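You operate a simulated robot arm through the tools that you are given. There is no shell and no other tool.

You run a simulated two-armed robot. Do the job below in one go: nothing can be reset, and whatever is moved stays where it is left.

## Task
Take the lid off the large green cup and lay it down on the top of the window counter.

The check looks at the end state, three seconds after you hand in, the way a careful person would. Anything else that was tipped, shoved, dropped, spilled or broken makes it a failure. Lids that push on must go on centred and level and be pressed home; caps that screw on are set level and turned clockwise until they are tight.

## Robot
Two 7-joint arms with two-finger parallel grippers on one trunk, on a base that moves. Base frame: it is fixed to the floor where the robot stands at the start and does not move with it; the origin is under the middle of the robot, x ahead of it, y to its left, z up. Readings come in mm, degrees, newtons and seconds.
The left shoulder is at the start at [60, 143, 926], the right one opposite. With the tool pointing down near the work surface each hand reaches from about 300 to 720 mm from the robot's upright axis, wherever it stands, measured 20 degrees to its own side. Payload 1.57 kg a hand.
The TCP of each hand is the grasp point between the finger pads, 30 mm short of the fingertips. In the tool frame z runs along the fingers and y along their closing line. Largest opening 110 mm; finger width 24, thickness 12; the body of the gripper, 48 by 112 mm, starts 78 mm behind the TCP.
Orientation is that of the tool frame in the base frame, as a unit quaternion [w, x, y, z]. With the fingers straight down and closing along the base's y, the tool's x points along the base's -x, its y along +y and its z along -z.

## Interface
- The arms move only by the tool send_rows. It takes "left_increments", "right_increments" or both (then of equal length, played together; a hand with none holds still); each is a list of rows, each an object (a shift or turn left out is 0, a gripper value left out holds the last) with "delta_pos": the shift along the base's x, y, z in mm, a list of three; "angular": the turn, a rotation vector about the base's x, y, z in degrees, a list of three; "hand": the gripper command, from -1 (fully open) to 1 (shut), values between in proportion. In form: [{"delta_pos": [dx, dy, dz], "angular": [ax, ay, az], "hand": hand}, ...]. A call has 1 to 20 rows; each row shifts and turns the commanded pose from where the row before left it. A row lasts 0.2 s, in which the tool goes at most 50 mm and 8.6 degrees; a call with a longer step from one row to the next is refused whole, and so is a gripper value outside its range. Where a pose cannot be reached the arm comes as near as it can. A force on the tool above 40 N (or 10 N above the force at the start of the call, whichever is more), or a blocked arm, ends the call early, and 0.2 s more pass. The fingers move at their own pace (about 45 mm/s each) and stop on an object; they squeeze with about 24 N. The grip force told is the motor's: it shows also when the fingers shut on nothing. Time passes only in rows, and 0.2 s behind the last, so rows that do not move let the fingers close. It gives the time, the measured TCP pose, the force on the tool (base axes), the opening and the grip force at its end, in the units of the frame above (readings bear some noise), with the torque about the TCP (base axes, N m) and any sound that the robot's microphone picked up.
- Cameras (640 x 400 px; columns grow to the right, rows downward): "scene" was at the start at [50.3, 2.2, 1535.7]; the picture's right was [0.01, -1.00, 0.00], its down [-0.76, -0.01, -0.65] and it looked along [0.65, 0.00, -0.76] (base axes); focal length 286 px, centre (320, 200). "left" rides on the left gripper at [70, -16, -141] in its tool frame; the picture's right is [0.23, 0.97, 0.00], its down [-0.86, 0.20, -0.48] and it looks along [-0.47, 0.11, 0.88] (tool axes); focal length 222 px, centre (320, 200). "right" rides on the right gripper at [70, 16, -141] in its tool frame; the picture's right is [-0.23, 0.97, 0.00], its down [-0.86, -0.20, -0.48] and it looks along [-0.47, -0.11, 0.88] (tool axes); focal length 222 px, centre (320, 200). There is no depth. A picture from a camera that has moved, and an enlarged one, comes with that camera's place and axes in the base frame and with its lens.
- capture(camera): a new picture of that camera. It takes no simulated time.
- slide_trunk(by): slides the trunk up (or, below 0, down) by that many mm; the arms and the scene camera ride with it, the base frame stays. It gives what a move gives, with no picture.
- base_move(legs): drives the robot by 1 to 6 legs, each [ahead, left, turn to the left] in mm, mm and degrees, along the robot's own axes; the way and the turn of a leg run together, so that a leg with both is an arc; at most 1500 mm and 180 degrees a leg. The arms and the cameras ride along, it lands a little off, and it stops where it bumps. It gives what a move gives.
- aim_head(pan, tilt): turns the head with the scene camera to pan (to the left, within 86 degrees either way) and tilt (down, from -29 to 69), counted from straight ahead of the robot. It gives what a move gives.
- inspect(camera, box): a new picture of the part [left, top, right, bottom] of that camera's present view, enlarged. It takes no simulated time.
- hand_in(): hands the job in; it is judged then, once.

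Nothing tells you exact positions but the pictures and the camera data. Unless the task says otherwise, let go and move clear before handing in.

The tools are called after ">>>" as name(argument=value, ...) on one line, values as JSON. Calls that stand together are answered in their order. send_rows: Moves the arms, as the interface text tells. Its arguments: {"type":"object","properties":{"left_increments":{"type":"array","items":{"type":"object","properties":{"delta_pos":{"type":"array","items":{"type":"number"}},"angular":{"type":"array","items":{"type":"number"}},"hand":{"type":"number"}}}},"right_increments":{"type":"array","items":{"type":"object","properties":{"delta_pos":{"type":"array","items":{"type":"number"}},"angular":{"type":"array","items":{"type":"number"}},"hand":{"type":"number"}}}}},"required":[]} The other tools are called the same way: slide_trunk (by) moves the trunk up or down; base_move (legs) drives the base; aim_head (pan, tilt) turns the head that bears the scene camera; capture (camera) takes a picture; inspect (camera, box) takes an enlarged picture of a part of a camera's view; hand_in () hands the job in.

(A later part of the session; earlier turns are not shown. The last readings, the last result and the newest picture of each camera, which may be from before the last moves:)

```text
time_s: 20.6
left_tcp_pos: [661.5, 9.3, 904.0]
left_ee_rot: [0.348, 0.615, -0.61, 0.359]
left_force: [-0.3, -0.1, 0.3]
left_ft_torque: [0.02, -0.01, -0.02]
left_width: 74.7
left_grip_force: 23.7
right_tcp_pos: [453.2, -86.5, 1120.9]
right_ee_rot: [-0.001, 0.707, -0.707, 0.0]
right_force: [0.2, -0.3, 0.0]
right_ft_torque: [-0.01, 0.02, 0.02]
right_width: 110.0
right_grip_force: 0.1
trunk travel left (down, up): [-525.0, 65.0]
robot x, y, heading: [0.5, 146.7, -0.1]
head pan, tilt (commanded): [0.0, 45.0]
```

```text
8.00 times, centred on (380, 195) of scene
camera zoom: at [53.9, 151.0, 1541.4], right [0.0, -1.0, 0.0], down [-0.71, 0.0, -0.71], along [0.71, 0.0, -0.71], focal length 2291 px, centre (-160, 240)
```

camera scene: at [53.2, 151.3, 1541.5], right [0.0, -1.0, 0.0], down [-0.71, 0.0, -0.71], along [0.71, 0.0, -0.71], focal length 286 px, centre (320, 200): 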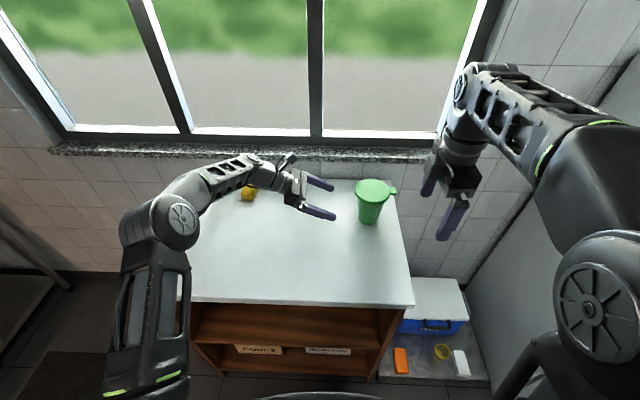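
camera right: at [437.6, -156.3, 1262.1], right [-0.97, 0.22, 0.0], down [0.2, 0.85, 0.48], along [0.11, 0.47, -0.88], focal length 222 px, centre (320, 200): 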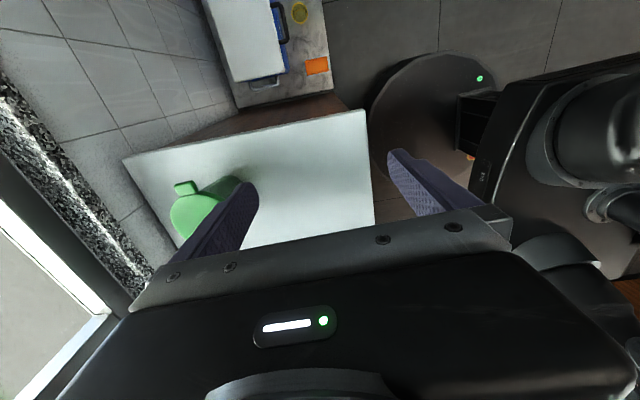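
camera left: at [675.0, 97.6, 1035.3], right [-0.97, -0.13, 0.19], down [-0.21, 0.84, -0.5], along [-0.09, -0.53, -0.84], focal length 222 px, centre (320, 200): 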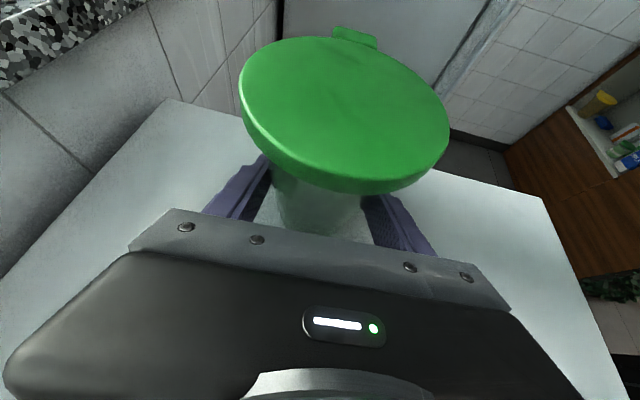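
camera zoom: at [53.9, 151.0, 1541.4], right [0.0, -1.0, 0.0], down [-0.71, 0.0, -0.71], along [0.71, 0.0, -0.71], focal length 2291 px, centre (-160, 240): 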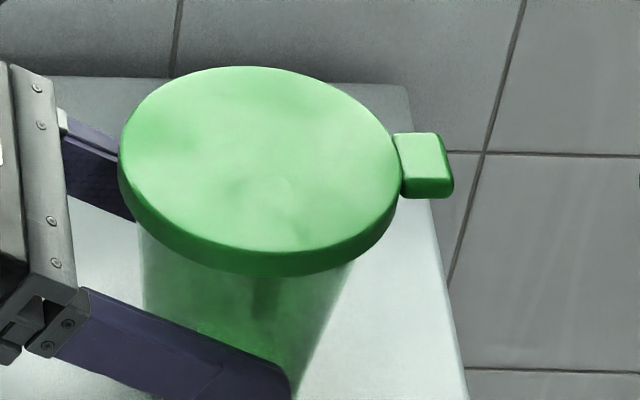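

The lid is about 102 mm wide, centred at (663, -2), with its top at z≈973.5, so the open right hand clears it by about 4 mm each side. I'll bring the right hand over it, staying about 55 mm above.

>>> send_rows(right_increments=[{"delta_pos": [35, 14, 0]}, {"delta_pos": [35, 14, 0]}, {"delta_pos": [35, 14, 0]}, {"delta_pos": [35, 14, -20]}, {"delta_pos": [35, 14, -20]}, {"delta_pos": [35, 14, -20]}, {"delta_pos": [0, 0, 0]}])

>>> capture(camera="scene")

>>> capture(camera="right")

>>> capture(camera="left")

```text
time_s: 22.2
left_tcp_pos: [661.3, 11.1, 903.6]
left_ee_rot: [0.348, 0.616, -0.61, 0.358]
left_force: [-0.6, 0.1, 0.6]
left_ft_torque: [-0.02, -0.06, -0.02]
left_width: 74.7
left_grip_force: 24.3
right_tcp_pos: [558.7, -46.5, 1061.6]
right_ee_rot: [0.0, -0.707, 0.707, 0.001]
right_force: [0.3, -0.6, 0.1]
right_ft_torque: [0.01, 0.0, -0.01]
right_width: 109.9
right_grip_force: 0.0
right hand out of reach, approached as far as the arm can: row 1, 2, 3
trunk travel left (down, up): [-525.0, 65.0]
robot x, y, heading: [-1.6, 149.0, 0.2]
head pan, tilt (commanded): [0.0, 45.0]
```

```text
taken
camera scene: at [53.6, 151.0, 1541.4], right [0.0, -1.0, 0.0], down [-0.71, 0.0, -0.71], along [0.71, 0.0, -0.71], focal length 286 px, centre (320, 200)
```

scene: 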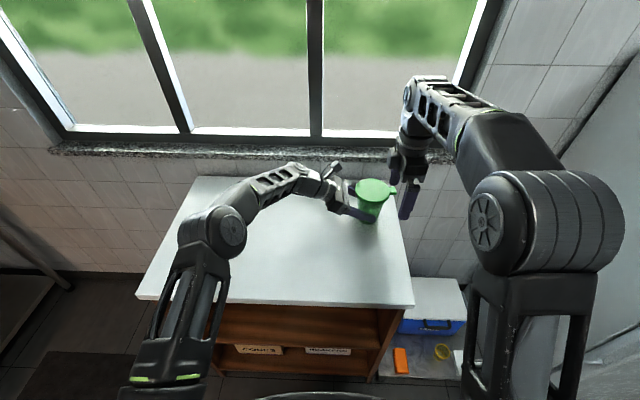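

```text
taken
camera right: at [543.4, -115.6, 1202.2], right [-0.97, 0.23, 0.0], down [0.2, 0.85, 0.48], along [0.11, 0.47, -0.88], focal length 222 px, centre (320, 200)
```

right: 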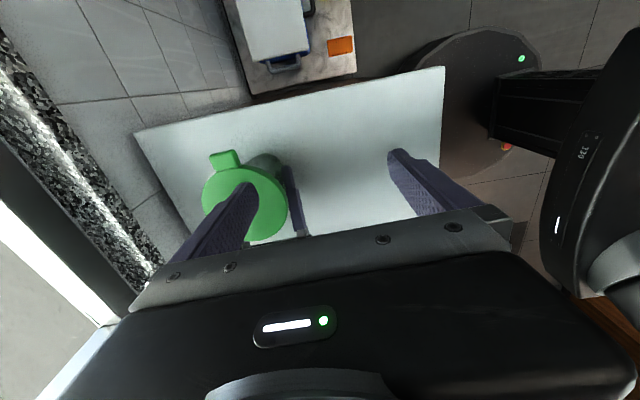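

```text
taken
camera left: at [674.8, 97.5, 1035.3], right [-0.97, -0.13, 0.19], down [-0.21, 0.84, -0.5], along [-0.09, -0.53, -0.84], focal length 222 px, centre (320, 200)
```

left: 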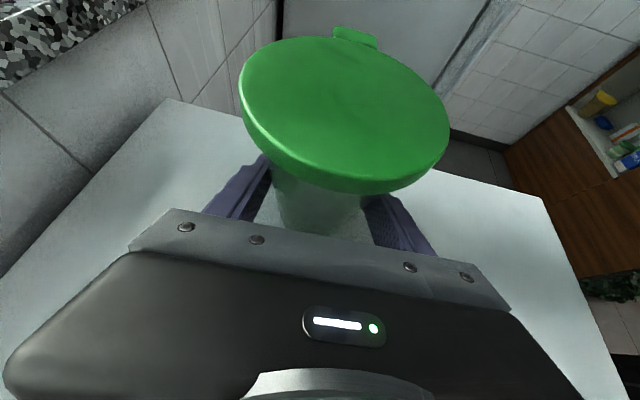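

At the higher level the right arm couldn't reach out, but it moved freely once lower. It's now at (559, -46, 1062), so I'll continue to above the lid in a shallow descent.

>>> send_rows(right_increments=[{"delta_pos": [26, 11, -10]}, {"delta_pos": [26, 11, -10]}, {"delta_pos": [26, 11, -8]}, {"delta_pos": [26, 11, -6]}, {"delta_pos": [0, 0, 0]}])

>>> capture(camera="scene")

>>> capture(camera="right")

```text
time_s: 23.4
left_tcp_pos: [662.6, 10.9, 903.7]
left_ee_rot: [0.348, 0.615, -0.61, 0.358]
left_force: [0.0, -1.2, 0.7]
left_ft_torque: [-0.03, 0.0, -0.01]
left_width: 74.6
left_grip_force: 24.5
right_tcp_pos: [612.0, -24.9, 1040.8]
right_ee_rot: [0.001, -0.707, 0.707, 0.0]
right_force: [0.6, 0.7, -0.7]
right_ft_torque: [0.01, 0.0, 0.01]
right_width: 110.1
right_grip_force: 0.1
right hand out of reach, approached as far as the arm can: row 3, 4
trunk travel left (down, up): [-525.0, 65.0]
robot x, y, heading: [-1.9, 148.6, -0.3]
head pan, tilt (commanded): [0.0, 45.0]
```

```text
taken
camera scene: at [54.0, 151.1, 1541.4], right [0.0, -1.0, 0.0], down [-0.71, 0.0, -0.71], along [0.71, 0.0, -0.71], focal length 286 px, centre (320, 200)
```

scene: 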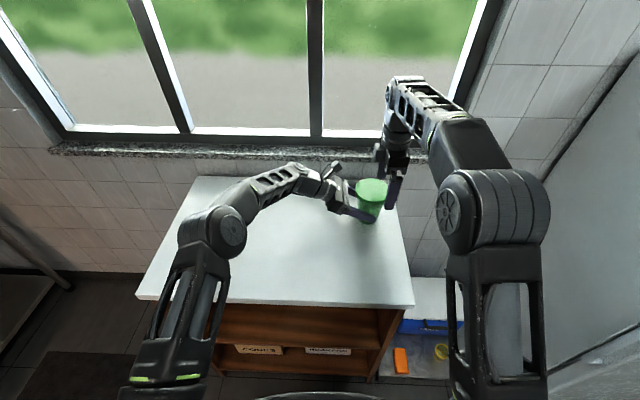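

```text
taken
camera right: at [595.2, -93.8, 1181.4], right [-0.97, 0.23, 0.0], down [0.2, 0.85, 0.48], along [0.11, 0.47, -0.88], focal length 222 px, centre (320, 200)
```

right: 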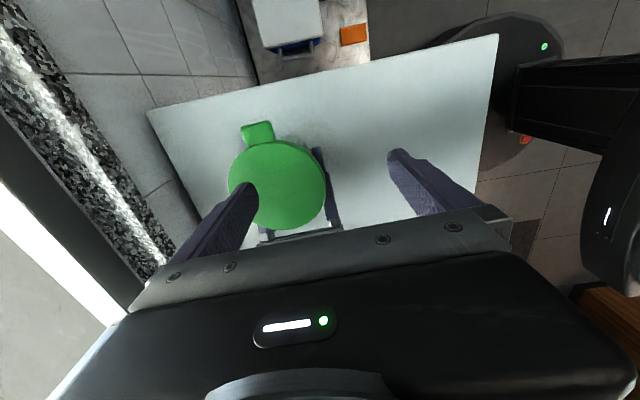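

The right arm runs out of reach about 50 mm short of the lid at this height. I need to back the left hand off the cup, raise the trunk and drive slightly closer. First I'll check how much room the base has in front.

>>> aim_head(pan=0, tilt=69)

>>> capture(camera="scene")

```text
time_s: 24.2
left_tcp_pos: [661.7, 9.8, 902.4]
left_ee_rot: [0.347, 0.616, -0.61, 0.358]
left_force: [0.2, -0.1, 0.0]
left_ft_torque: [0.02, 0.02, -0.03]
left_width: 74.3
left_grip_force: 24.2
right_tcp_pos: [609.9, -24.7, 1040.6]
right_ee_rot: [-0.001, 0.708, -0.707, 0.0]
right_force: [0.0, 1.1, 0.8]
right_ft_torque: [-0.01, -0.02, -0.02]
right_width: 110.1
right_grip_force: 0.0
trunk travel left (down, up): [-525.0, 65.0]
robot x, y, heading: [-0.8, 147.1, -0.2]
head pan, tilt (commanded): [0.0, 68.8]
```

```text
taken
camera scene: at [28.7, 151.1, 1512.6], right [0.0, -1.0, 0.0], down [-0.93, 0.0, -0.36], along [0.36, 0.0, -0.93], focal length 286 px, centre (320, 200)
```

scene: 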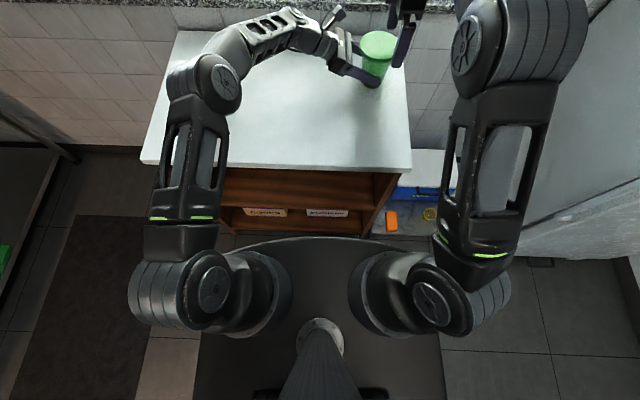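

I'll take closer looks at the base's front rim from the right hand camera and the head camera to judge the gap to the counter.

>>> inspect(camera="right", box=[400, 0, 640, 200])

>>> inspect(camera="scene", box=[200, 150, 440, 300])

```text
2.00 times, centred on (520, 100) of right
camera zoom: at [595.2, -93.8, 1181.4], right [-0.97, 0.23, 0.0], down [0.2, 0.85, 0.48], along [0.11, 0.47, -0.88], focal length 444 px, centre (-80, 400)
```

zoom: 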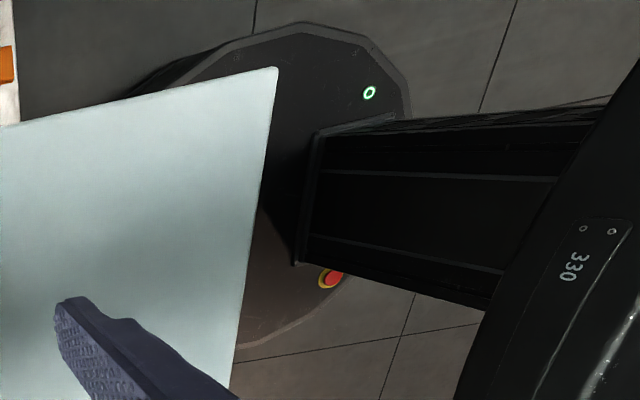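

```text
2.67 times, centred on (320, 225) of scene
camera zoom: at [28.7, 151.1, 1512.6], right [0.0, -1.0, 0.0], down [-0.93, 0.0, -0.36], along [0.36, 0.0, -0.93], focal length 764 px, centre (320, 133)
```

zoom: 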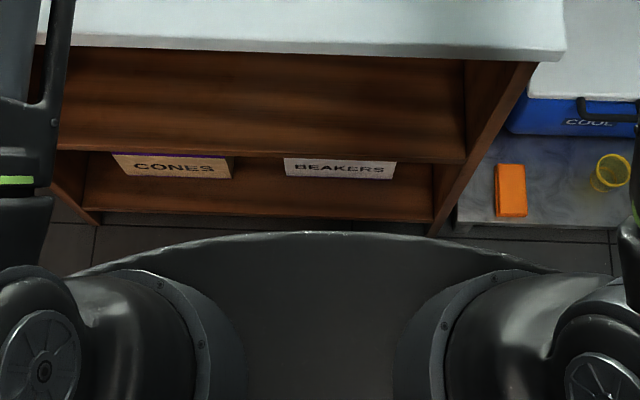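

The base front is near x≈290 and the shelf front near x≈400, so there's about 100 mm of room. I'll open the left hand gently and back it straight out to the left before moving anything else.

>>> send_rows(left_increments=[{"hand": 0.3}, {"hand": 0.0}, {"hand": -0.5}, {"hand": -1}, {"hand": -1}, {"hand": -1}, {"delta_pos": [0, 10, 0]}, {"delta_pos": [0, 15, 0]}, {"delta_pos": [0, 20, 0]}, {"delta_pos": [0, 25, 0]}, {"delta_pos": [0, 30, 0]}, {"delta_pos": [0, 30, 0]}, {"delta_pos": [0, 0, 0]}])

>>> capture(camera="left")

>>> capture(camera="scene")

```text
time_s: 27.0
left_tcp_pos: [661.8, 140.4, 903.1]
left_ee_rot: [0.348, 0.615, -0.611, 0.357]
left_force: [-0.3, 0.9, 0.4]
left_ft_torque: [0.0, -0.02, -0.01]
left_width: 109.8
left_grip_force: 0.0
right_tcp_pos: [611.5, -23.7, 1040.9]
right_ee_rot: [-0.001, 0.707, -0.707, 0.0]
right_force: [-0.4, 0.4, 0.1]
right_ft_torque: [0.0, -0.02, 0.01]
right_width: 109.9
right_grip_force: 0.1
trunk travel left (down, up): [-525.0, 65.0]
robot x, y, heading: [-0.5, 146.6, 0.2]
head pan, tilt (commanded): [0.0, 68.8]
```

```text
taken
camera left: at [675.1, 227.8, 1034.4], right [-0.97, -0.13, 0.19], down [-0.21, 0.84, -0.5], along [-0.09, -0.53, -0.84], focal length 222 px, centre (320, 200)
```

left: 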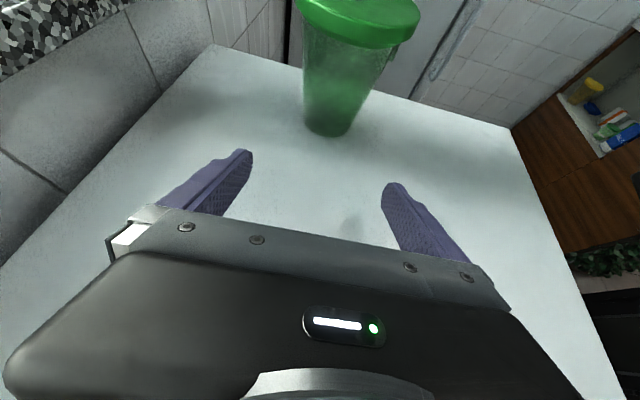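

```text
taken
camera scene: at [28.5, 150.9, 1512.6], right [0.0, -1.0, 0.0], down [-0.93, 0.0, -0.36], along [0.36, 0.0, -0.93], focal length 286 px, centre (320, 200)
```

scene: 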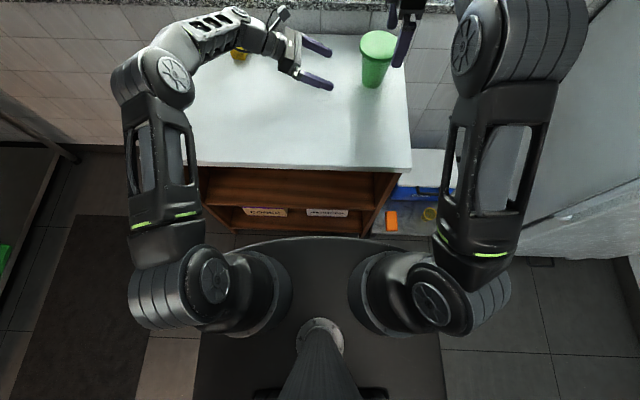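

The cup still stands upright where it was. I'll raise the trunk 60 mm, pull the left hand back 50 mm in x, then drive ahead 50 mm.

>>> slide_trunk(by=60)

>>> send_rows(left_increments=[{"delta_pos": [-25, 5, 0]}, {"delta_pos": [-25, 5, 0]}, {"delta_pos": [0, 0, 0]}])

>>> base_move(legs=[[50, 0, 0]])

>>> aim_head(pan=-8, tilt=48)

>>> capture(camera="scene")

>>> capture(camera="right")

>>> capture(camera="left")

```text
time_s: 28.0
left_tcp_pos: [662.0, 140.6, 963.1]
left_ee_rot: [0.348, 0.615, -0.61, 0.358]
left_force: [-0.1, -0.6, -0.8]
left_ft_torque: [-0.02, 0.04, -0.01]
left_width: 110.1
left_grip_force: 0.0
right_tcp_pos: [612.7, -24.1, 1100.3]
right_ee_rot: [0.001, -0.707, 0.707, 0.0]
right_force: [0.5, 0.5, -0.3]
right_ft_torque: [0.01, 0.03, 0.02]
right_width: 110.0
right_grip_force: 0.0
trunk travel left (down, up): [-585.0, 5.0]
robot x, y, heading: [-1.6, 150.9, 0.2]
head pan, tilt (commanded): [0.0, 68.8]
```

```text
time_s: 28.8
left_tcp_pos: [611.3, 150.5, 962.7]
left_ee_rot: [0.348, 0.615, -0.61, 0.359]
left_force: [0.3, 0.3, 0.3]
left_ft_torque: [-0.04, -0.01, -0.03]
left_width: 110.2
left_grip_force: 0.2
right_tcp_pos: [611.2, -23.1, 1101.6]
right_ee_rot: [-0.001, 0.708, -0.707, 0.0]
right_force: [-0.1, 0.2, -0.7]
right_ft_torque: [-0.01, -0.01, 0.01]
right_width: 109.9
right_grip_force: 0.1
trunk travel left (down, up): [-585.0, 5.0]
robot x, y, heading: [0.0, 151.1, -0.0]
head pan, tilt (commanded): [0.0, 68.8]
```

```text
time_s: 29.8
left_tcp_pos: [662.0, 150.7, 962.0]
left_ee_rot: [0.348, 0.616, -0.609, 0.358]
left_force: [0.4, 0.6, -0.4]
left_ft_torque: [-0.05, 0.03, 0.0]
left_width: 109.7
left_grip_force: 0.3
right_tcp_pos: [661.6, -23.1, 1098.6]
right_ee_rot: [-0.001, 0.707, -0.707, -0.001]
right_force: [0.6, 0.2, -0.9]
right_ft_torque: [-0.01, 0.06, 0.01]
right_width: 110.1
right_grip_force: 0.1
trunk travel left (down, up): [-585.0, 5.0]
robot x, y, heading: [48.9, 150.3, 0.1]
head pan, tilt (commanded): [0.0, 68.8]
```

```text
time_s: 30.6
left_tcp_pos: [660.3, 149.8, 963.9]
left_ee_rot: [0.348, 0.615, -0.61, 0.358]
left_force: [-0.2, 0.2, 0.8]
left_ft_torque: [-0.01, 0.02, 0.02]
left_width: 110.2
left_grip_force: 0.1
right_tcp_pos: [660.3, -23.6, 1099.7]
right_ee_rot: [-0.002, 0.707, -0.707, -0.001]
right_force: [-0.2, 0.2, 0.1]
right_ft_torque: [0.03, -0.02, -0.01]
right_width: 110.1
right_grip_force: 0.1
trunk travel left (down, up): [-585.0, 5.0]
robot x, y, heading: [47.6, 150.4, -0.0]
head pan, tilt (commanded): [-8.0, 48.0]
```

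```text
taken
camera scene: at [100.2, 140.2, 1597.2], right [-0.14, -0.99, 0.0], down [-0.74, 0.1, -0.67], along [0.66, -0.09, -0.74], focal length 286 px, centre (320, 200)
```

scene: 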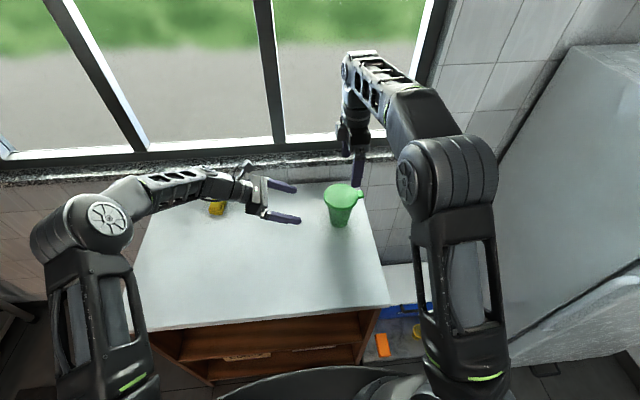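

```text
taken
camera right: at [644.6, -93.9, 1241.2], right [-0.97, 0.23, 0.0], down [0.2, 0.85, 0.48], along [0.11, 0.47, -0.88], focal length 222 px, centre (320, 200)
```

right: 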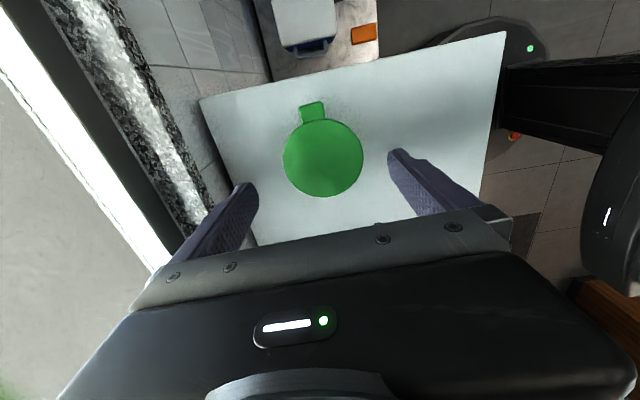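

```text
taken
camera left: at [674.9, 237.7, 1094.6], right [-0.97, -0.13, 0.19], down [-0.21, 0.84, -0.5], along [-0.09, -0.53, -0.84], focal length 222 px, centre (320, 200)
```

left: 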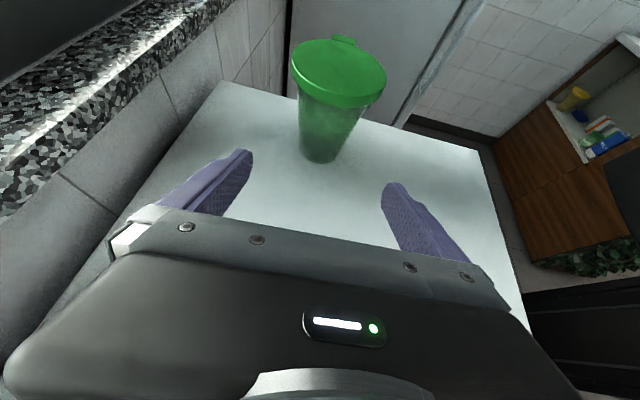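

The base landed well, and the right camera now looks down on the lid between its fingers. I'll enlarge both hand views to fix the lid position again.

>>> inspect(camera="right", box=[240, 80, 432, 200])

>>> inspect(camera="left", box=[264, 20, 424, 170])

```text
3.33 times, centred on (336, 140) of right
camera zoom: at [644.6, -93.9, 1241.2], right [-0.97, 0.23, 0.0], down [0.2, 0.85, 0.48], along [0.11, 0.47, -0.88], focal length 740 px, centre (267, 400)
```

zoom: 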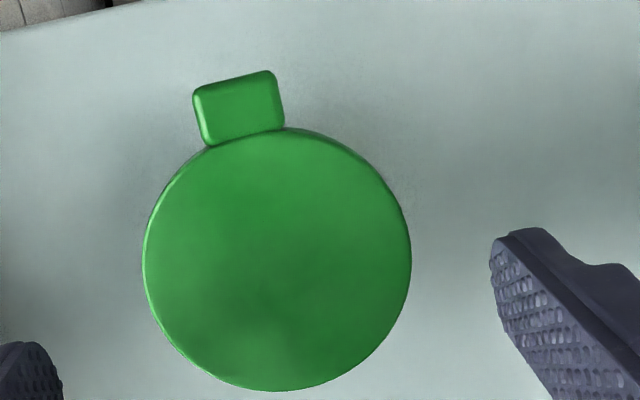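

```text
2.67 times, centred on (344, 95) of left
camera zoom: at [674.9, 237.7, 1094.6], right [-0.97, -0.13, 0.19], down [-0.21, 0.84, -0.5], along [-0.09, -0.53, -0.84], focal length 592 px, centre (256, 480)
```

zoom: 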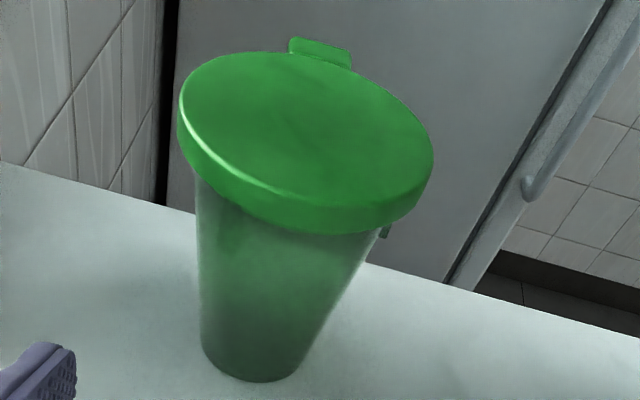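

The corrected fit puts the lid top centre at about (661.5, -4, 973), and the right hand is already over it in x. I'll take the left hand back down and in to the same grasp on the cup body.

>>> send_rows(left_increments=[{"delta_pos": [0.5, 0, -20]}, {"delta_pos": [0, 0, -20]}, {"delta_pos": [0, 0, -19]}, {"delta_pos": [0, -25, 0]}, {"delta_pos": [0, -25, 0]}, {"delta_pos": [0, -25, 0]}, {"delta_pos": [0, -20, 0]}, {"delta_pos": [0, -15, 0]}, {"delta_pos": [0, -15, 0]}, {"delta_pos": [0, -15, 0]}, {"delta_pos": [0, 0, 0]}])

>>> capture(camera="left")

>>> capture(camera="right")

```text
time_s: 33.0
left_tcp_pos: [661.3, 10.0, 903.9]
left_ee_rot: [0.348, 0.615, -0.611, 0.357]
left_force: [-0.1, -0.4, -0.1]
left_ft_torque: [-0.01, 0.01, -0.01]
left_width: 109.9
left_grip_force: 0.1
right_tcp_pos: [660.4, -22.8, 1101.3]
right_ee_rot: [0.001, -0.707, 0.707, 0.001]
right_force: [0.1, -0.3, 0.2]
right_ft_torque: [-0.02, -0.01, 0.01]
right_width: 110.4
right_grip_force: 0.0
trunk travel left (down, up): [-585.0, 5.0]
robot x, y, heading: [48.8, 149.1, -0.0]
head pan, tilt (commanded): [-8.0, 48.0]
```

```text
taken
camera left: at [675.1, 97.7, 1035.6], right [-0.97, -0.13, 0.19], down [-0.21, 0.84, -0.5], along [-0.09, -0.53, -0.84], focal length 222 px, centre (320, 200)
```

left: 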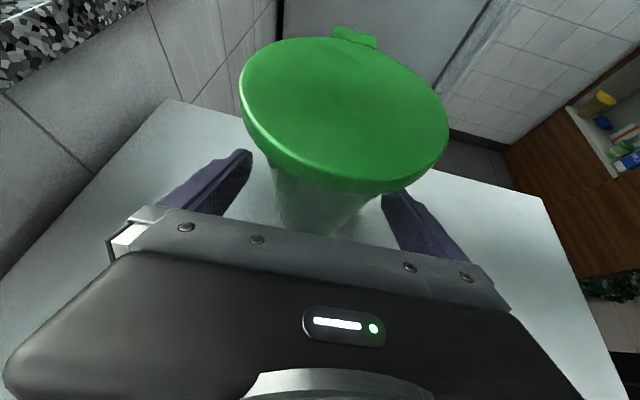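

```text
taken
camera right: at [644.4, -93.7, 1241.4], right [-0.97, 0.23, 0.0], down [0.2, 0.85, 0.48], along [0.11, 0.47, -0.88], focal length 222 px, centre (320, 200)
```

right: 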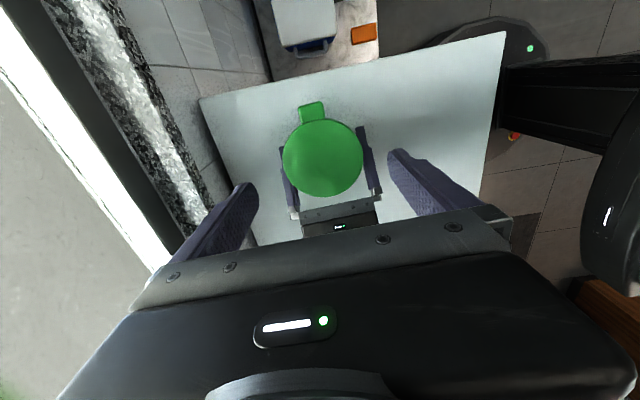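

The left hand is back around the cup body, centred and untouched. I'll close it to hold the cup.

>>> send_rows(left_increments=[{"hand": -0.5}, {"hand": 0.0}, {"hand": 0.5}, {"hand": 1}, {"hand": 1}, {"hand": 1}, {"hand": 1}])

>>> inspect(camera="right", box=[240, 80, 432, 200])

```text
time_s: 34.6
left_tcp_pos: [661.4, 9.8, 903.9]
left_ee_rot: [0.348, 0.616, -0.61, 0.359]
left_force: [-0.3, 0.2, -0.1]
left_ft_torque: [-0.03, 0.0, 0.03]
left_width: 74.5
left_grip_force: 23.3
right_tcp_pos: [659.8, -22.9, 1100.6]
right_ee_rot: [0.002, -0.707, 0.707, 0.0]
right_force: [0.0, -0.4, -0.1]
right_ft_torque: [-0.03, -0.01, 0.0]
right_width: 109.9
right_grip_force: 0.1
trunk travel left (down, up): [-585.0, 5.0]
robot x, y, heading: [53.3, 152.2, 0.0]
head pan, tilt (commanded): [-8.0, 48.0]
```

```text
3.33 times, centred on (336, 140) of right
camera zoom: at [644.4, -94.0, 1241.3], right [-0.97, 0.23, 0.0], down [0.2, 0.85, 0.48], along [0.11, 0.47, -0.88], focal length 740 px, centre (267, 400)
```

zoom: 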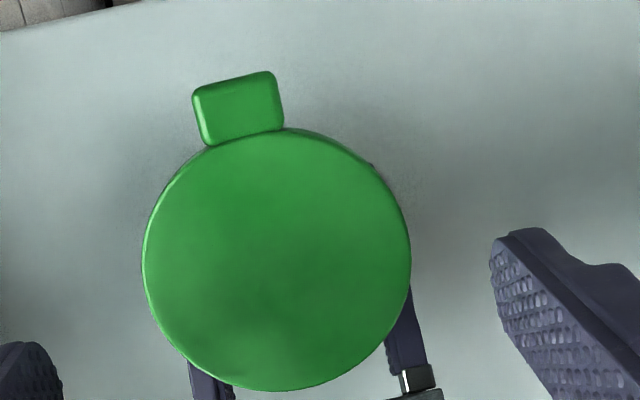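

The lid centre stays at (660.6, -4) and the left grip is firm at 74.5 mm. I'll shift the right hand 20 mm in +y and come down to just above the lid.

>>> send_rows(right_increments=[{"delta_pos": [0.3, 20, -10]}, {"delta_pos": [0, 0, -25]}, {"delta_pos": [0, 0, -25]}, {"delta_pos": [0, 0, -24]}, {"delta_pos": [0, 0, 0]}])

>>> capture(camera="right")

>>> capture(camera="left")

>>> inspect(camera="scene", box=[270, 120, 430, 240])

```text
time_s: 35.8
left_tcp_pos: [662.0, 12.1, 904.1]
left_ee_rot: [0.348, 0.615, -0.61, 0.359]
left_force: [0.4, 0.8, -0.8]
left_ft_torque: [0.0, 0.02, 0.01]
left_width: 74.7
left_grip_force: 24.0
right_tcp_pos: [659.5, -4.4, 1015.6]
right_ee_rot: [0.001, -0.707, 0.707, 0.0]
right_force: [0.4, -0.2, -0.5]
right_ft_torque: [0.01, -0.01, -0.03]
right_width: 110.1
right_grip_force: 0.0
trunk travel left (down, up): [-585.0, 5.0]
robot x, y, heading: [49.3, 148.8, -0.3]
head pan, tilt (commanded): [-8.0, 48.0]
```

```text
taken
camera right: at [644.5, -73.5, 1157.2], right [-0.97, 0.23, 0.0], down [0.2, 0.85, 0.48], along [0.11, 0.47, -0.88], focal length 222 px, centre (320, 200)
```

right: 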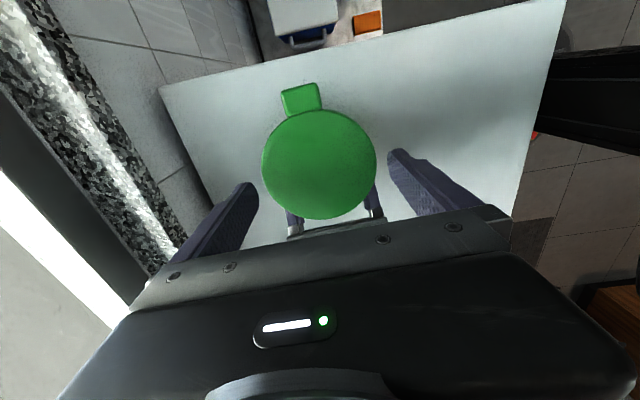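

```text
taken
camera left: at [675.1, 97.9, 1035.7], right [-0.97, -0.13, 0.19], down [-0.21, 0.84, -0.5], along [-0.09, -0.53, -0.84], focal length 222 px, centre (320, 200)
```

left: 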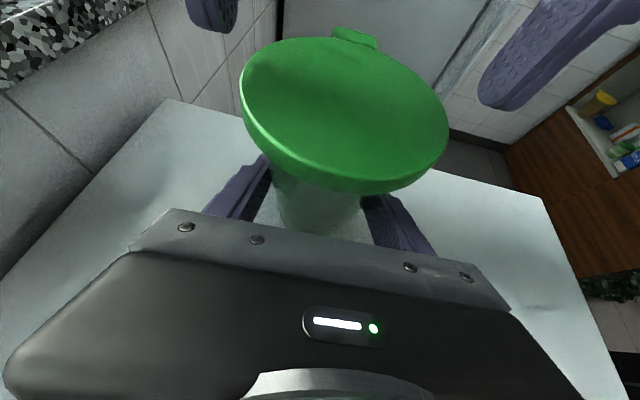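

```text
3.33 times, centred on (350, 180) of scene
camera zoom: at [100.0, 140.2, 1597.2], right [-0.14, -0.99, 0.0], down [-0.74, 0.1, -0.67], along [0.66, -0.09, -0.74], focal length 955 px, centre (220, 267)
```

zoom: 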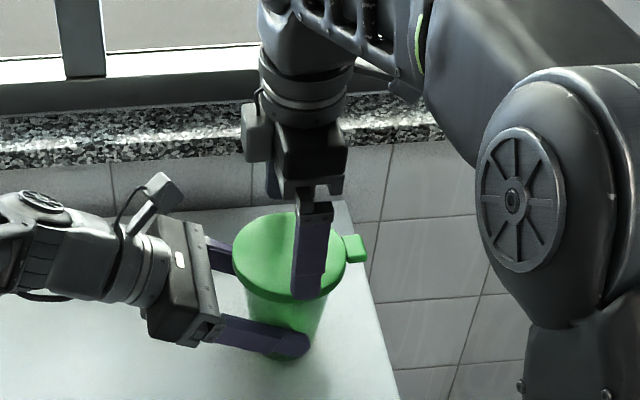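

The right hand is directly above the lid with its tips about 12 mm clear. I'll check the gap on each side before going down.

>>> inspect(camera="right", box=[230, 75, 422, 235])

```text
2.50 times, centred on (326, 155) of right
camera zoom: at [644.5, -73.5, 1157.2], right [-0.97, 0.23, 0.0], down [0.2, 0.85, 0.48], along [0.11, 0.47, -0.88], focal length 555 px, centre (305, 312)
```

zoom: 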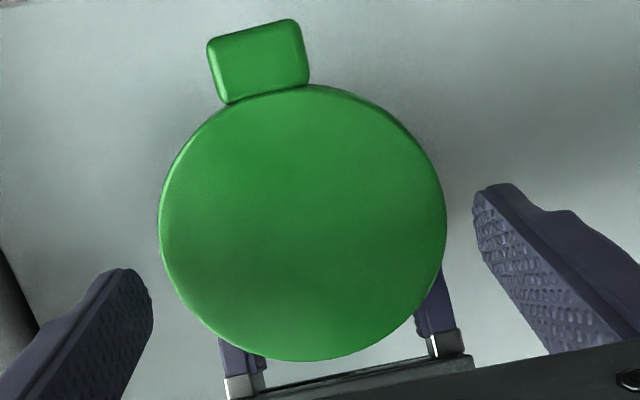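

The lid is centred within about 1 mm: I'll nudge +0.8 mm in x and lower the fingers around the rim in small steps.

>>> send_rows(right_increments=[{"delta_pos": [0.8, -0.3, -2]}, {"delta_pos": [0, 0, -5]}, {"delta_pos": [0, 0, -5]}, {"delta_pos": [0, 0, -5]}, {"delta_pos": [0, 0, 0]}])

>>> inspect(camera="right", box=[230, 75, 422, 235])

>>> capture(camera="left")

```text
time_s: 37.0
left_tcp_pos: [660.0, 11.4, 904.2]
left_ee_rot: [0.348, 0.615, -0.61, 0.358]
left_force: [-0.4, -0.3, 0.3]
left_ft_torque: [0.01, -0.03, 0.0]
left_width: 74.7
left_grip_force: 24.3
right_tcp_pos: [661.0, -3.6, 999.3]
right_ee_rot: [-0.001, 0.707, -0.707, 0.0]
right_force: [-0.2, -0.7, 0.1]
right_ft_torque: [0.01, 0.01, -0.01]
right_width: 110.0
right_grip_force: 0.0
trunk travel left (down, up): [-585.0, 5.0]
robot x, y, heading: [50.4, 153.6, -0.1]
head pan, tilt (commanded): [-8.0, 48.0]
```

```text
2.50 times, centred on (326, 155) of right
camera zoom: at [645.4, -74.3, 1140.3], right [-0.97, 0.23, 0.0], down [0.2, 0.85, 0.48], along [0.11, 0.47, -0.88], focal length 555 px, centre (305, 312)
```

zoom: 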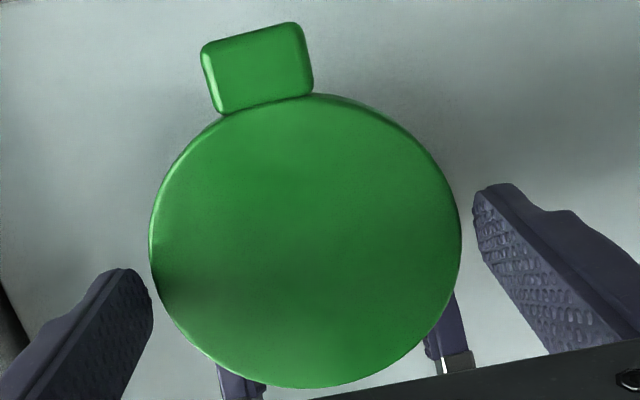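

```text
taken
camera left: at [675.1, 97.8, 1035.7], right [-0.97, -0.13, 0.19], down [-0.21, 0.84, -0.5], along [-0.09, -0.53, -0.84], focal length 222 px, centre (320, 200)
```

left: 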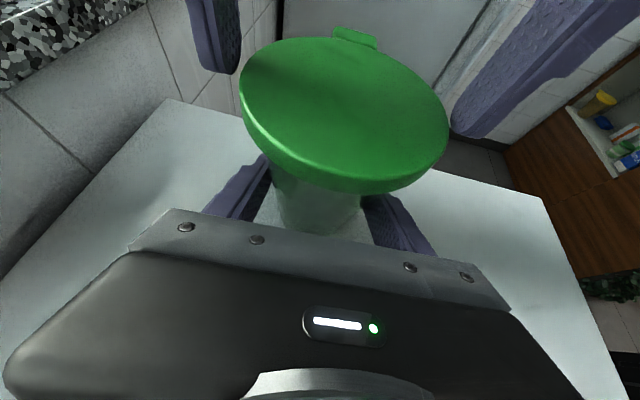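

Both fingers straddle the rim with a small gap on each side and no contact force. I'll lower another 10 mm and then close gently on the rim.

>>> send_rows(right_increments=[{"delta_pos": [0, 0, -5]}, {"delta_pos": [0, 0, -5.5]}, {"delta_pos": [0, 0, 0]}])

>>> capture(camera="left")

>>> inspect(camera="right", box=[230, 75, 422, 235])

```text
time_s: 37.8
left_tcp_pos: [661.9, 11.1, 904.3]
left_ee_rot: [0.348, 0.615, -0.61, 0.358]
left_force: [0.1, 0.2, -0.8]
left_ft_torque: [0.0, 0.01, -0.04]
left_width: 74.6
left_grip_force: 23.8
right_tcp_pos: [660.1, -4.3, 988.3]
right_ee_rot: [0.001, -0.707, 0.708, 0.0]
right_force: [-0.1, 1.0, -0.5]
right_ft_torque: [0.0, 0.0, -0.02]
right_width: 110.2
right_grip_force: 0.0
trunk travel left (down, up): [-585.0, 5.0]
robot x, y, heading: [50.1, 151.8, 0.2]
head pan, tilt (commanded): [-8.0, 48.0]
```

```text
taken
camera left: at [675.1, 97.8, 1035.7], right [-0.97, -0.13, 0.19], down [-0.21, 0.84, -0.5], along [-0.09, -0.53, -0.84], focal length 222 px, centre (320, 200)
```

left: 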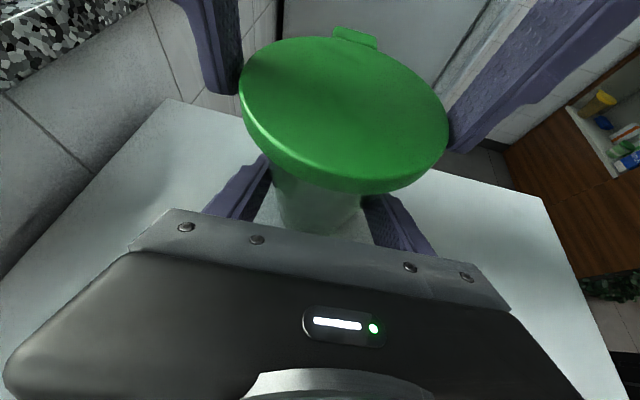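

```text
2.50 times, centred on (326, 155) of right
camera zoom: at [645.4, -73.9, 1129.8], right [-0.97, 0.23, 0.0], down [0.2, 0.85, 0.48], along [0.11, 0.47, -0.88], focal length 555 px, centre (305, 312)
```

zoom: 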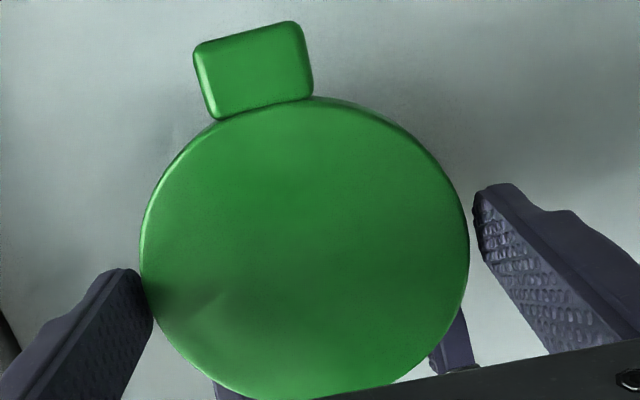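

The right fingers flank the rim evenly. I'll close them on the lid.

>>> send_rows(right_increments=[{"hand": -0.9}, {"hand": -0.8}, {"hand": 0}, {"hand": 1}, {"hand": 1}, {"hand": 1}])

>>> capture(camera="left")

>>> inspect(camera="right", box=[230, 75, 422, 235])

```text
time_s: 39.2
left_tcp_pos: [661.1, 10.8, 903.6]
left_ee_rot: [0.348, 0.615, -0.61, 0.358]
left_force: [-2.8, 1.0, 0.1]
left_ft_torque: [0.0, -0.11, -0.02]
left_width: 74.4
left_grip_force: 23.7
right_tcp_pos: [662.5, -4.3, 989.5]
right_ee_rot: [-0.001, 0.707, -0.707, -0.001]
right_force: [1.7, -0.9, -0.8]
right_ft_torque: [-0.02, -0.09, 0.01]
right_width: 102.4
right_grip_force: 24.1
trunk travel left (down, up): [-585.0, 5.0]
robot x, y, heading: [48.0, 148.1, 0.0]
head pan, tilt (commanded): [-8.0, 48.0]
```

```text
taken
camera left: at [675.1, 97.7, 1035.7], right [-0.97, -0.13, 0.19], down [-0.21, 0.84, -0.5], along [-0.09, -0.53, -0.84], focal length 222 px, centre (320, 200)
```

left: 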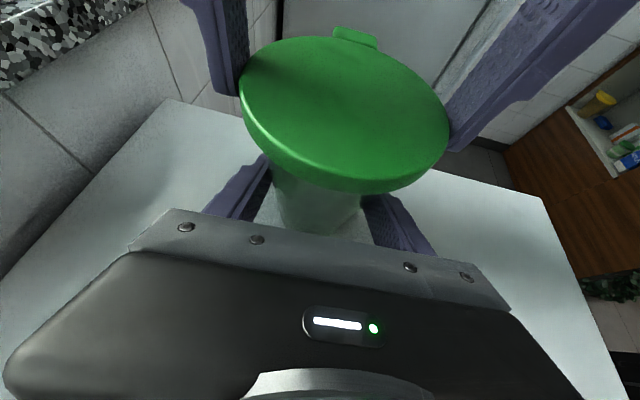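

```text
2.50 times, centred on (326, 155) of right
camera zoom: at [645.5, -74.0, 1129.9], right [-0.97, 0.23, 0.0], down [0.2, 0.85, 0.48], along [0.11, 0.47, -0.88], focal length 555 px, centre (305, 312)
```

zoom: 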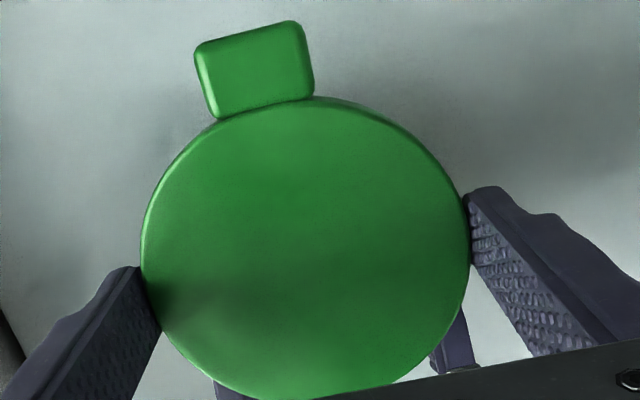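

The right hand holds the lid at 102.4 mm with only about 2 N of side load. I'll pull straight up in small steps while the left hand holds the cup down.

>>> send_rows(right_increments=[{"delta_pos": [0, 0, 1]}, {"delta_pos": [0, 0, 1]}, {"delta_pos": [0, 0, 1]}, {"delta_pos": [0, 0, 1]}, {"delta_pos": [0, 0, 0]}])

>>> capture(camera="left")

```text
time_s: 40.4
left_tcp_pos: [661.6, 10.3, 904.8]
left_ee_rot: [0.348, 0.615, -0.61, 0.358]
left_force: [0.6, -0.4, -0.9]
left_ft_torque: [-0.01, 0.02, -0.01]
left_width: 74.5
left_grip_force: 23.5
right_tcp_pos: [662.0, -4.1, 993.4]
right_ee_rot: [-0.001, 0.707, -0.707, 0.0]
right_force: [-0.2, 0.4, 0.1]
right_ft_torque: [0.02, -0.01, 0.01]
right_width: 102.6
right_grip_force: 23.9
trunk travel left (down, up): [-585.0, 5.0]
robot x, y, heading: [45.2, 146.9, 0.0]
head pan, tilt (commanded): [-8.0, 48.0]
heard: snap
```

```text
taken
camera left: at [675.2, 97.8, 1035.7], right [-0.97, -0.13, 0.19], down [-0.21, 0.84, -0.5], along [-0.09, -0.53, -0.84], focal length 222 px, centre (320, 200)
```

left: 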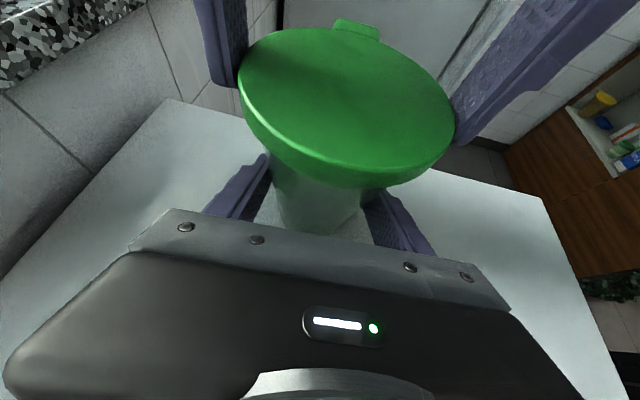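

I heard a snap, and the lid rose about 4 mm with no load left on the hand, so it's free. I'll keep lifting it straight up.

>>> send_rows(right_increments=[{"delta_pos": [0, 0, 3]}, {"delta_pos": [0, 0, 4]}, {"delta_pos": [0, 0, 5]}, {"delta_pos": [0, 0, 6]}, {"delta_pos": [0, 0, 8]}, {"delta_pos": [0, 0, 10]}, {"delta_pos": [0, 0, 0]}])

>>> capture(camera="left")

>>> inspect(camera="scene", box=[270, 120, 430, 240])

```text
time_s: 42.0
left_tcp_pos: [660.4, 10.0, 902.5]
left_ee_rot: [0.347, 0.616, -0.61, 0.357]
left_force: [0.0, 0.3, 0.1]
left_ft_torque: [0.03, -0.04, 0.0]
left_width: 74.6
left_grip_force: 23.9
right_tcp_pos: [662.9, -4.6, 1028.1]
right_ee_rot: [0.001, -0.707, 0.707, 0.001]
right_force: [0.2, -0.2, -0.2]
right_ft_torque: [-0.01, 0.0, 0.01]
right_width: 102.5
right_grip_force: 24.2
trunk travel left (down, up): [-585.0, 5.0]
robot x, y, heading: [47.7, 152.8, 0.1]
head pan, tilt (commanded): [-8.0, 48.0]
```

```text
taken
camera left: at [675.2, 97.8, 1035.6], right [-0.97, -0.13, 0.19], down [-0.21, 0.84, -0.5], along [-0.09, -0.53, -0.84], focal length 222 px, centre (320, 200)
```

left: 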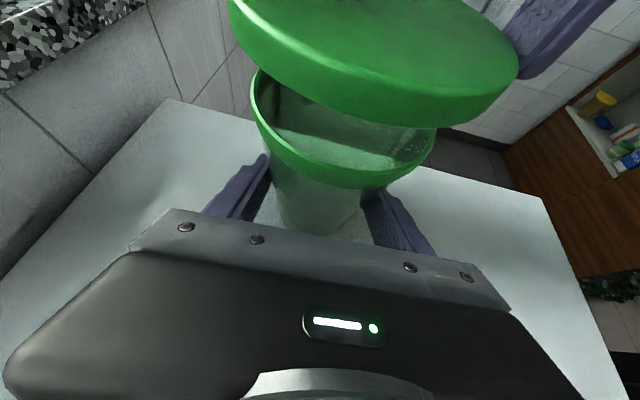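

```text
3.33 times, centred on (350, 180) of scene
camera zoom: at [100.2, 140.1, 1597.2], right [-0.14, -0.99, 0.0], down [-0.74, 0.1, -0.67], along [0.66, -0.09, -0.74], focal length 955 px, centre (220, 267)
```

zoom: 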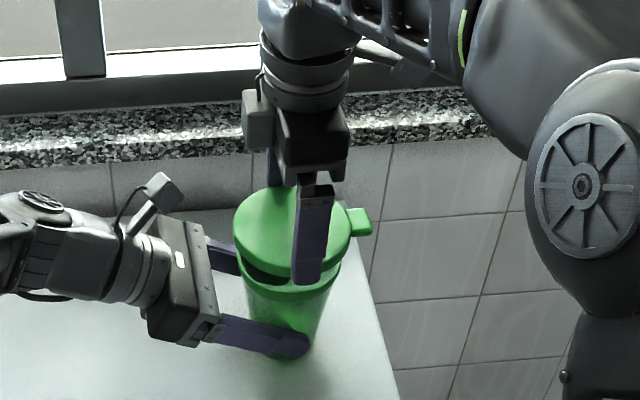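

The lid is clear of the cup, which stays upright and open in the left hand. I'll raise the lid a little more, then bring it toward me over the empty part of the counter near (490, 10).

>>> send_rows(right_increments=[{"delta_pos": [0, 0, 10]}, {"delta_pos": [0, 0, 8]}, {"delta_pos": [-15, 0, 0]}, {"delta_pos": [-25, 0, 0]}, {"delta_pos": [-30, 0, 0]}, {"delta_pos": [-30, 3, 0]}, {"delta_pos": [-30, 4, 0]}, {"delta_pos": [-25, 4, 0]}, {"delta_pos": [-17, 3, 0]}, {"delta_pos": [0, 0, 0]}])

>>> capture(camera="scene")

>>> capture(camera="left")

>>> capture(camera="right")

```text
time_s: 44.2
left_tcp_pos: [662.0, 10.4, 904.4]
left_ee_rot: [0.348, 0.615, -0.61, 0.359]
left_force: [-0.3, 0.0, 1.0]
left_ft_torque: [-0.01, 0.01, 0.01]
left_width: 74.4
left_grip_force: 24.2
right_tcp_pos: [489.7, 10.2, 1046.2]
right_ee_rot: [-0.002, 0.707, -0.707, 0.0]
right_force: [-0.5, -0.7, -0.2]
right_ft_torque: [-0.02, 0.0, -0.01]
right_width: 102.5
right_grip_force: 24.1
trunk travel left (down, up): [-585.0, 5.0]
robot x, y, heading: [53.1, 148.9, -0.0]
head pan, tilt (commanded): [-8.0, 48.0]
```

```text
taken
camera scene: at [100.3, 140.1, 1597.2], right [-0.14, -0.99, 0.0], down [-0.74, 0.1, -0.67], along [0.66, -0.09, -0.74], focal length 286 px, centre (320, 200)
```

scene: 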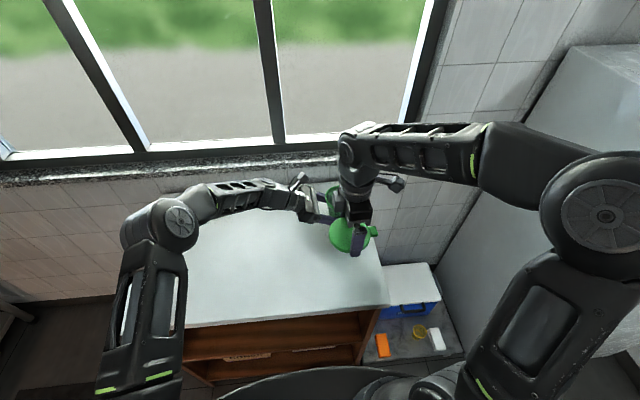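

```text
taken
camera left: at [675.3, 97.8, 1035.6], right [-0.97, -0.13, 0.19], down [-0.21, 0.84, -0.5], along [-0.09, -0.53, -0.84], focal length 222 px, centre (320, 200)
```

left: 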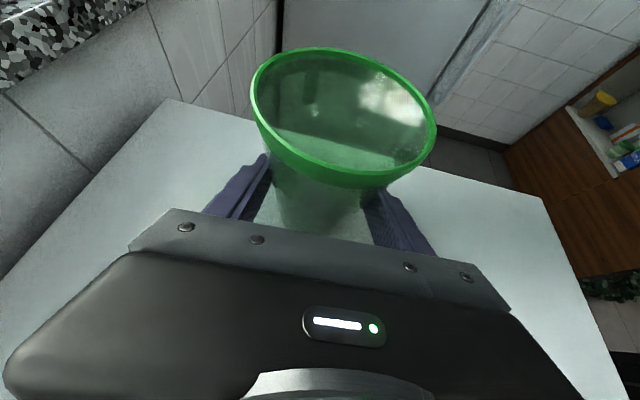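

```text
taken
camera right: at [474.1, -60.0, 1187.5], right [-0.97, 0.23, 0.0], down [0.2, 0.85, 0.48], along [0.11, 0.47, -0.88], focal length 222 px, centre (320, 200)
```

right: 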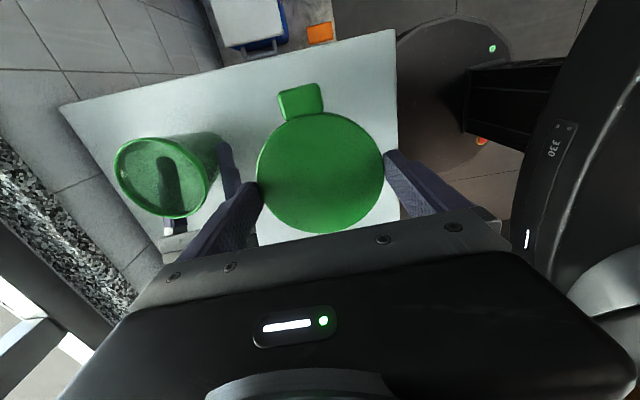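

The lid is held level over open counter at (490, 10), well inside the counter's front edge (x≈380), and the cup is still upright. I'll lower most of the way now.

>>> send_rows(right_increments=[{"delta_pos": [0, 0, -30]}, {"delta_pos": [0, 0, -35]}, {"delta_pos": [0, 0, -35]}, {"delta_pos": [0, 0, -25]}, {"delta_pos": [0, 0, -15]}, {"delta_pos": [0, 0, 0]}])

>>> inspect(camera="scene", box=[270, 160, 430, 300])

>>> capture(camera="right")

```text
time_s: 45.6
left_tcp_pos: [661.4, 10.5, 904.7]
left_ee_rot: [0.347, 0.616, -0.61, 0.358]
left_force: [0.7, -0.4, -0.4]
left_ft_torque: [0.02, -0.02, 0.02]
left_width: 74.4
left_grip_force: 23.9
right_tcp_pos: [488.6, 8.8, 906.8]
right_ee_rot: [-0.002, 0.707, -0.707, 0.0]
right_force: [0.3, -0.4, 0.8]
right_ft_torque: [0.0, 0.02, 0.02]
right_width: 102.5
right_grip_force: 24.6
trunk travel left (down, up): [-585.0, 5.0]
robot x, y, heading: [46.2, 145.6, 0.1]
head pan, tilt (commanded): [-8.0, 48.0]
```

```text
2.86 times, centred on (350, 230) of scene
camera zoom: at [99.9, 140.1, 1597.3], right [-0.14, -0.99, 0.0], down [-0.74, 0.1, -0.67], along [0.66, -0.09, -0.74], focal length 818 px, centre (234, 114)
```

zoom: 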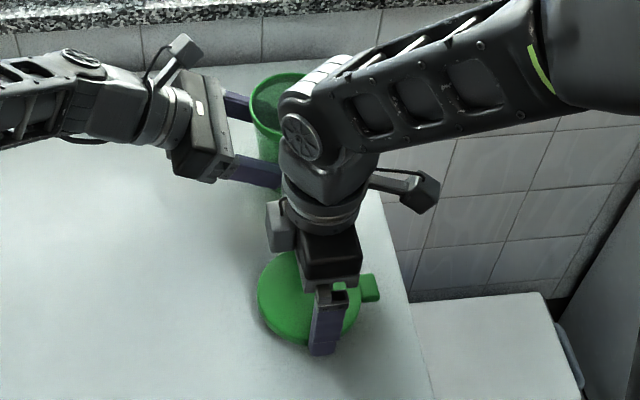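

```text
taken
camera right: at [473.3, -60.9, 1047.4], right [-0.97, 0.23, 0.0], down [0.2, 0.85, 0.48], along [0.11, 0.47, -0.88], focal length 222 px, centre (320, 200)
```

right: 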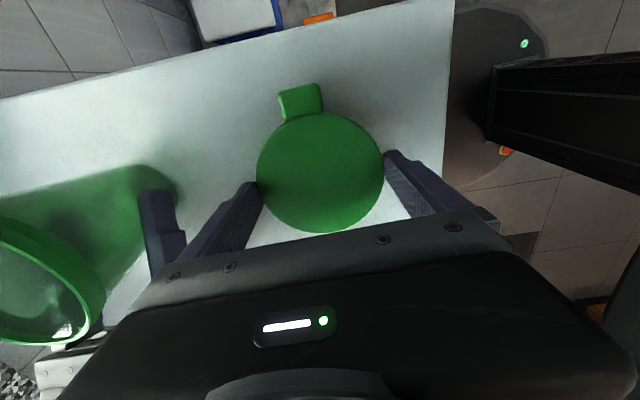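

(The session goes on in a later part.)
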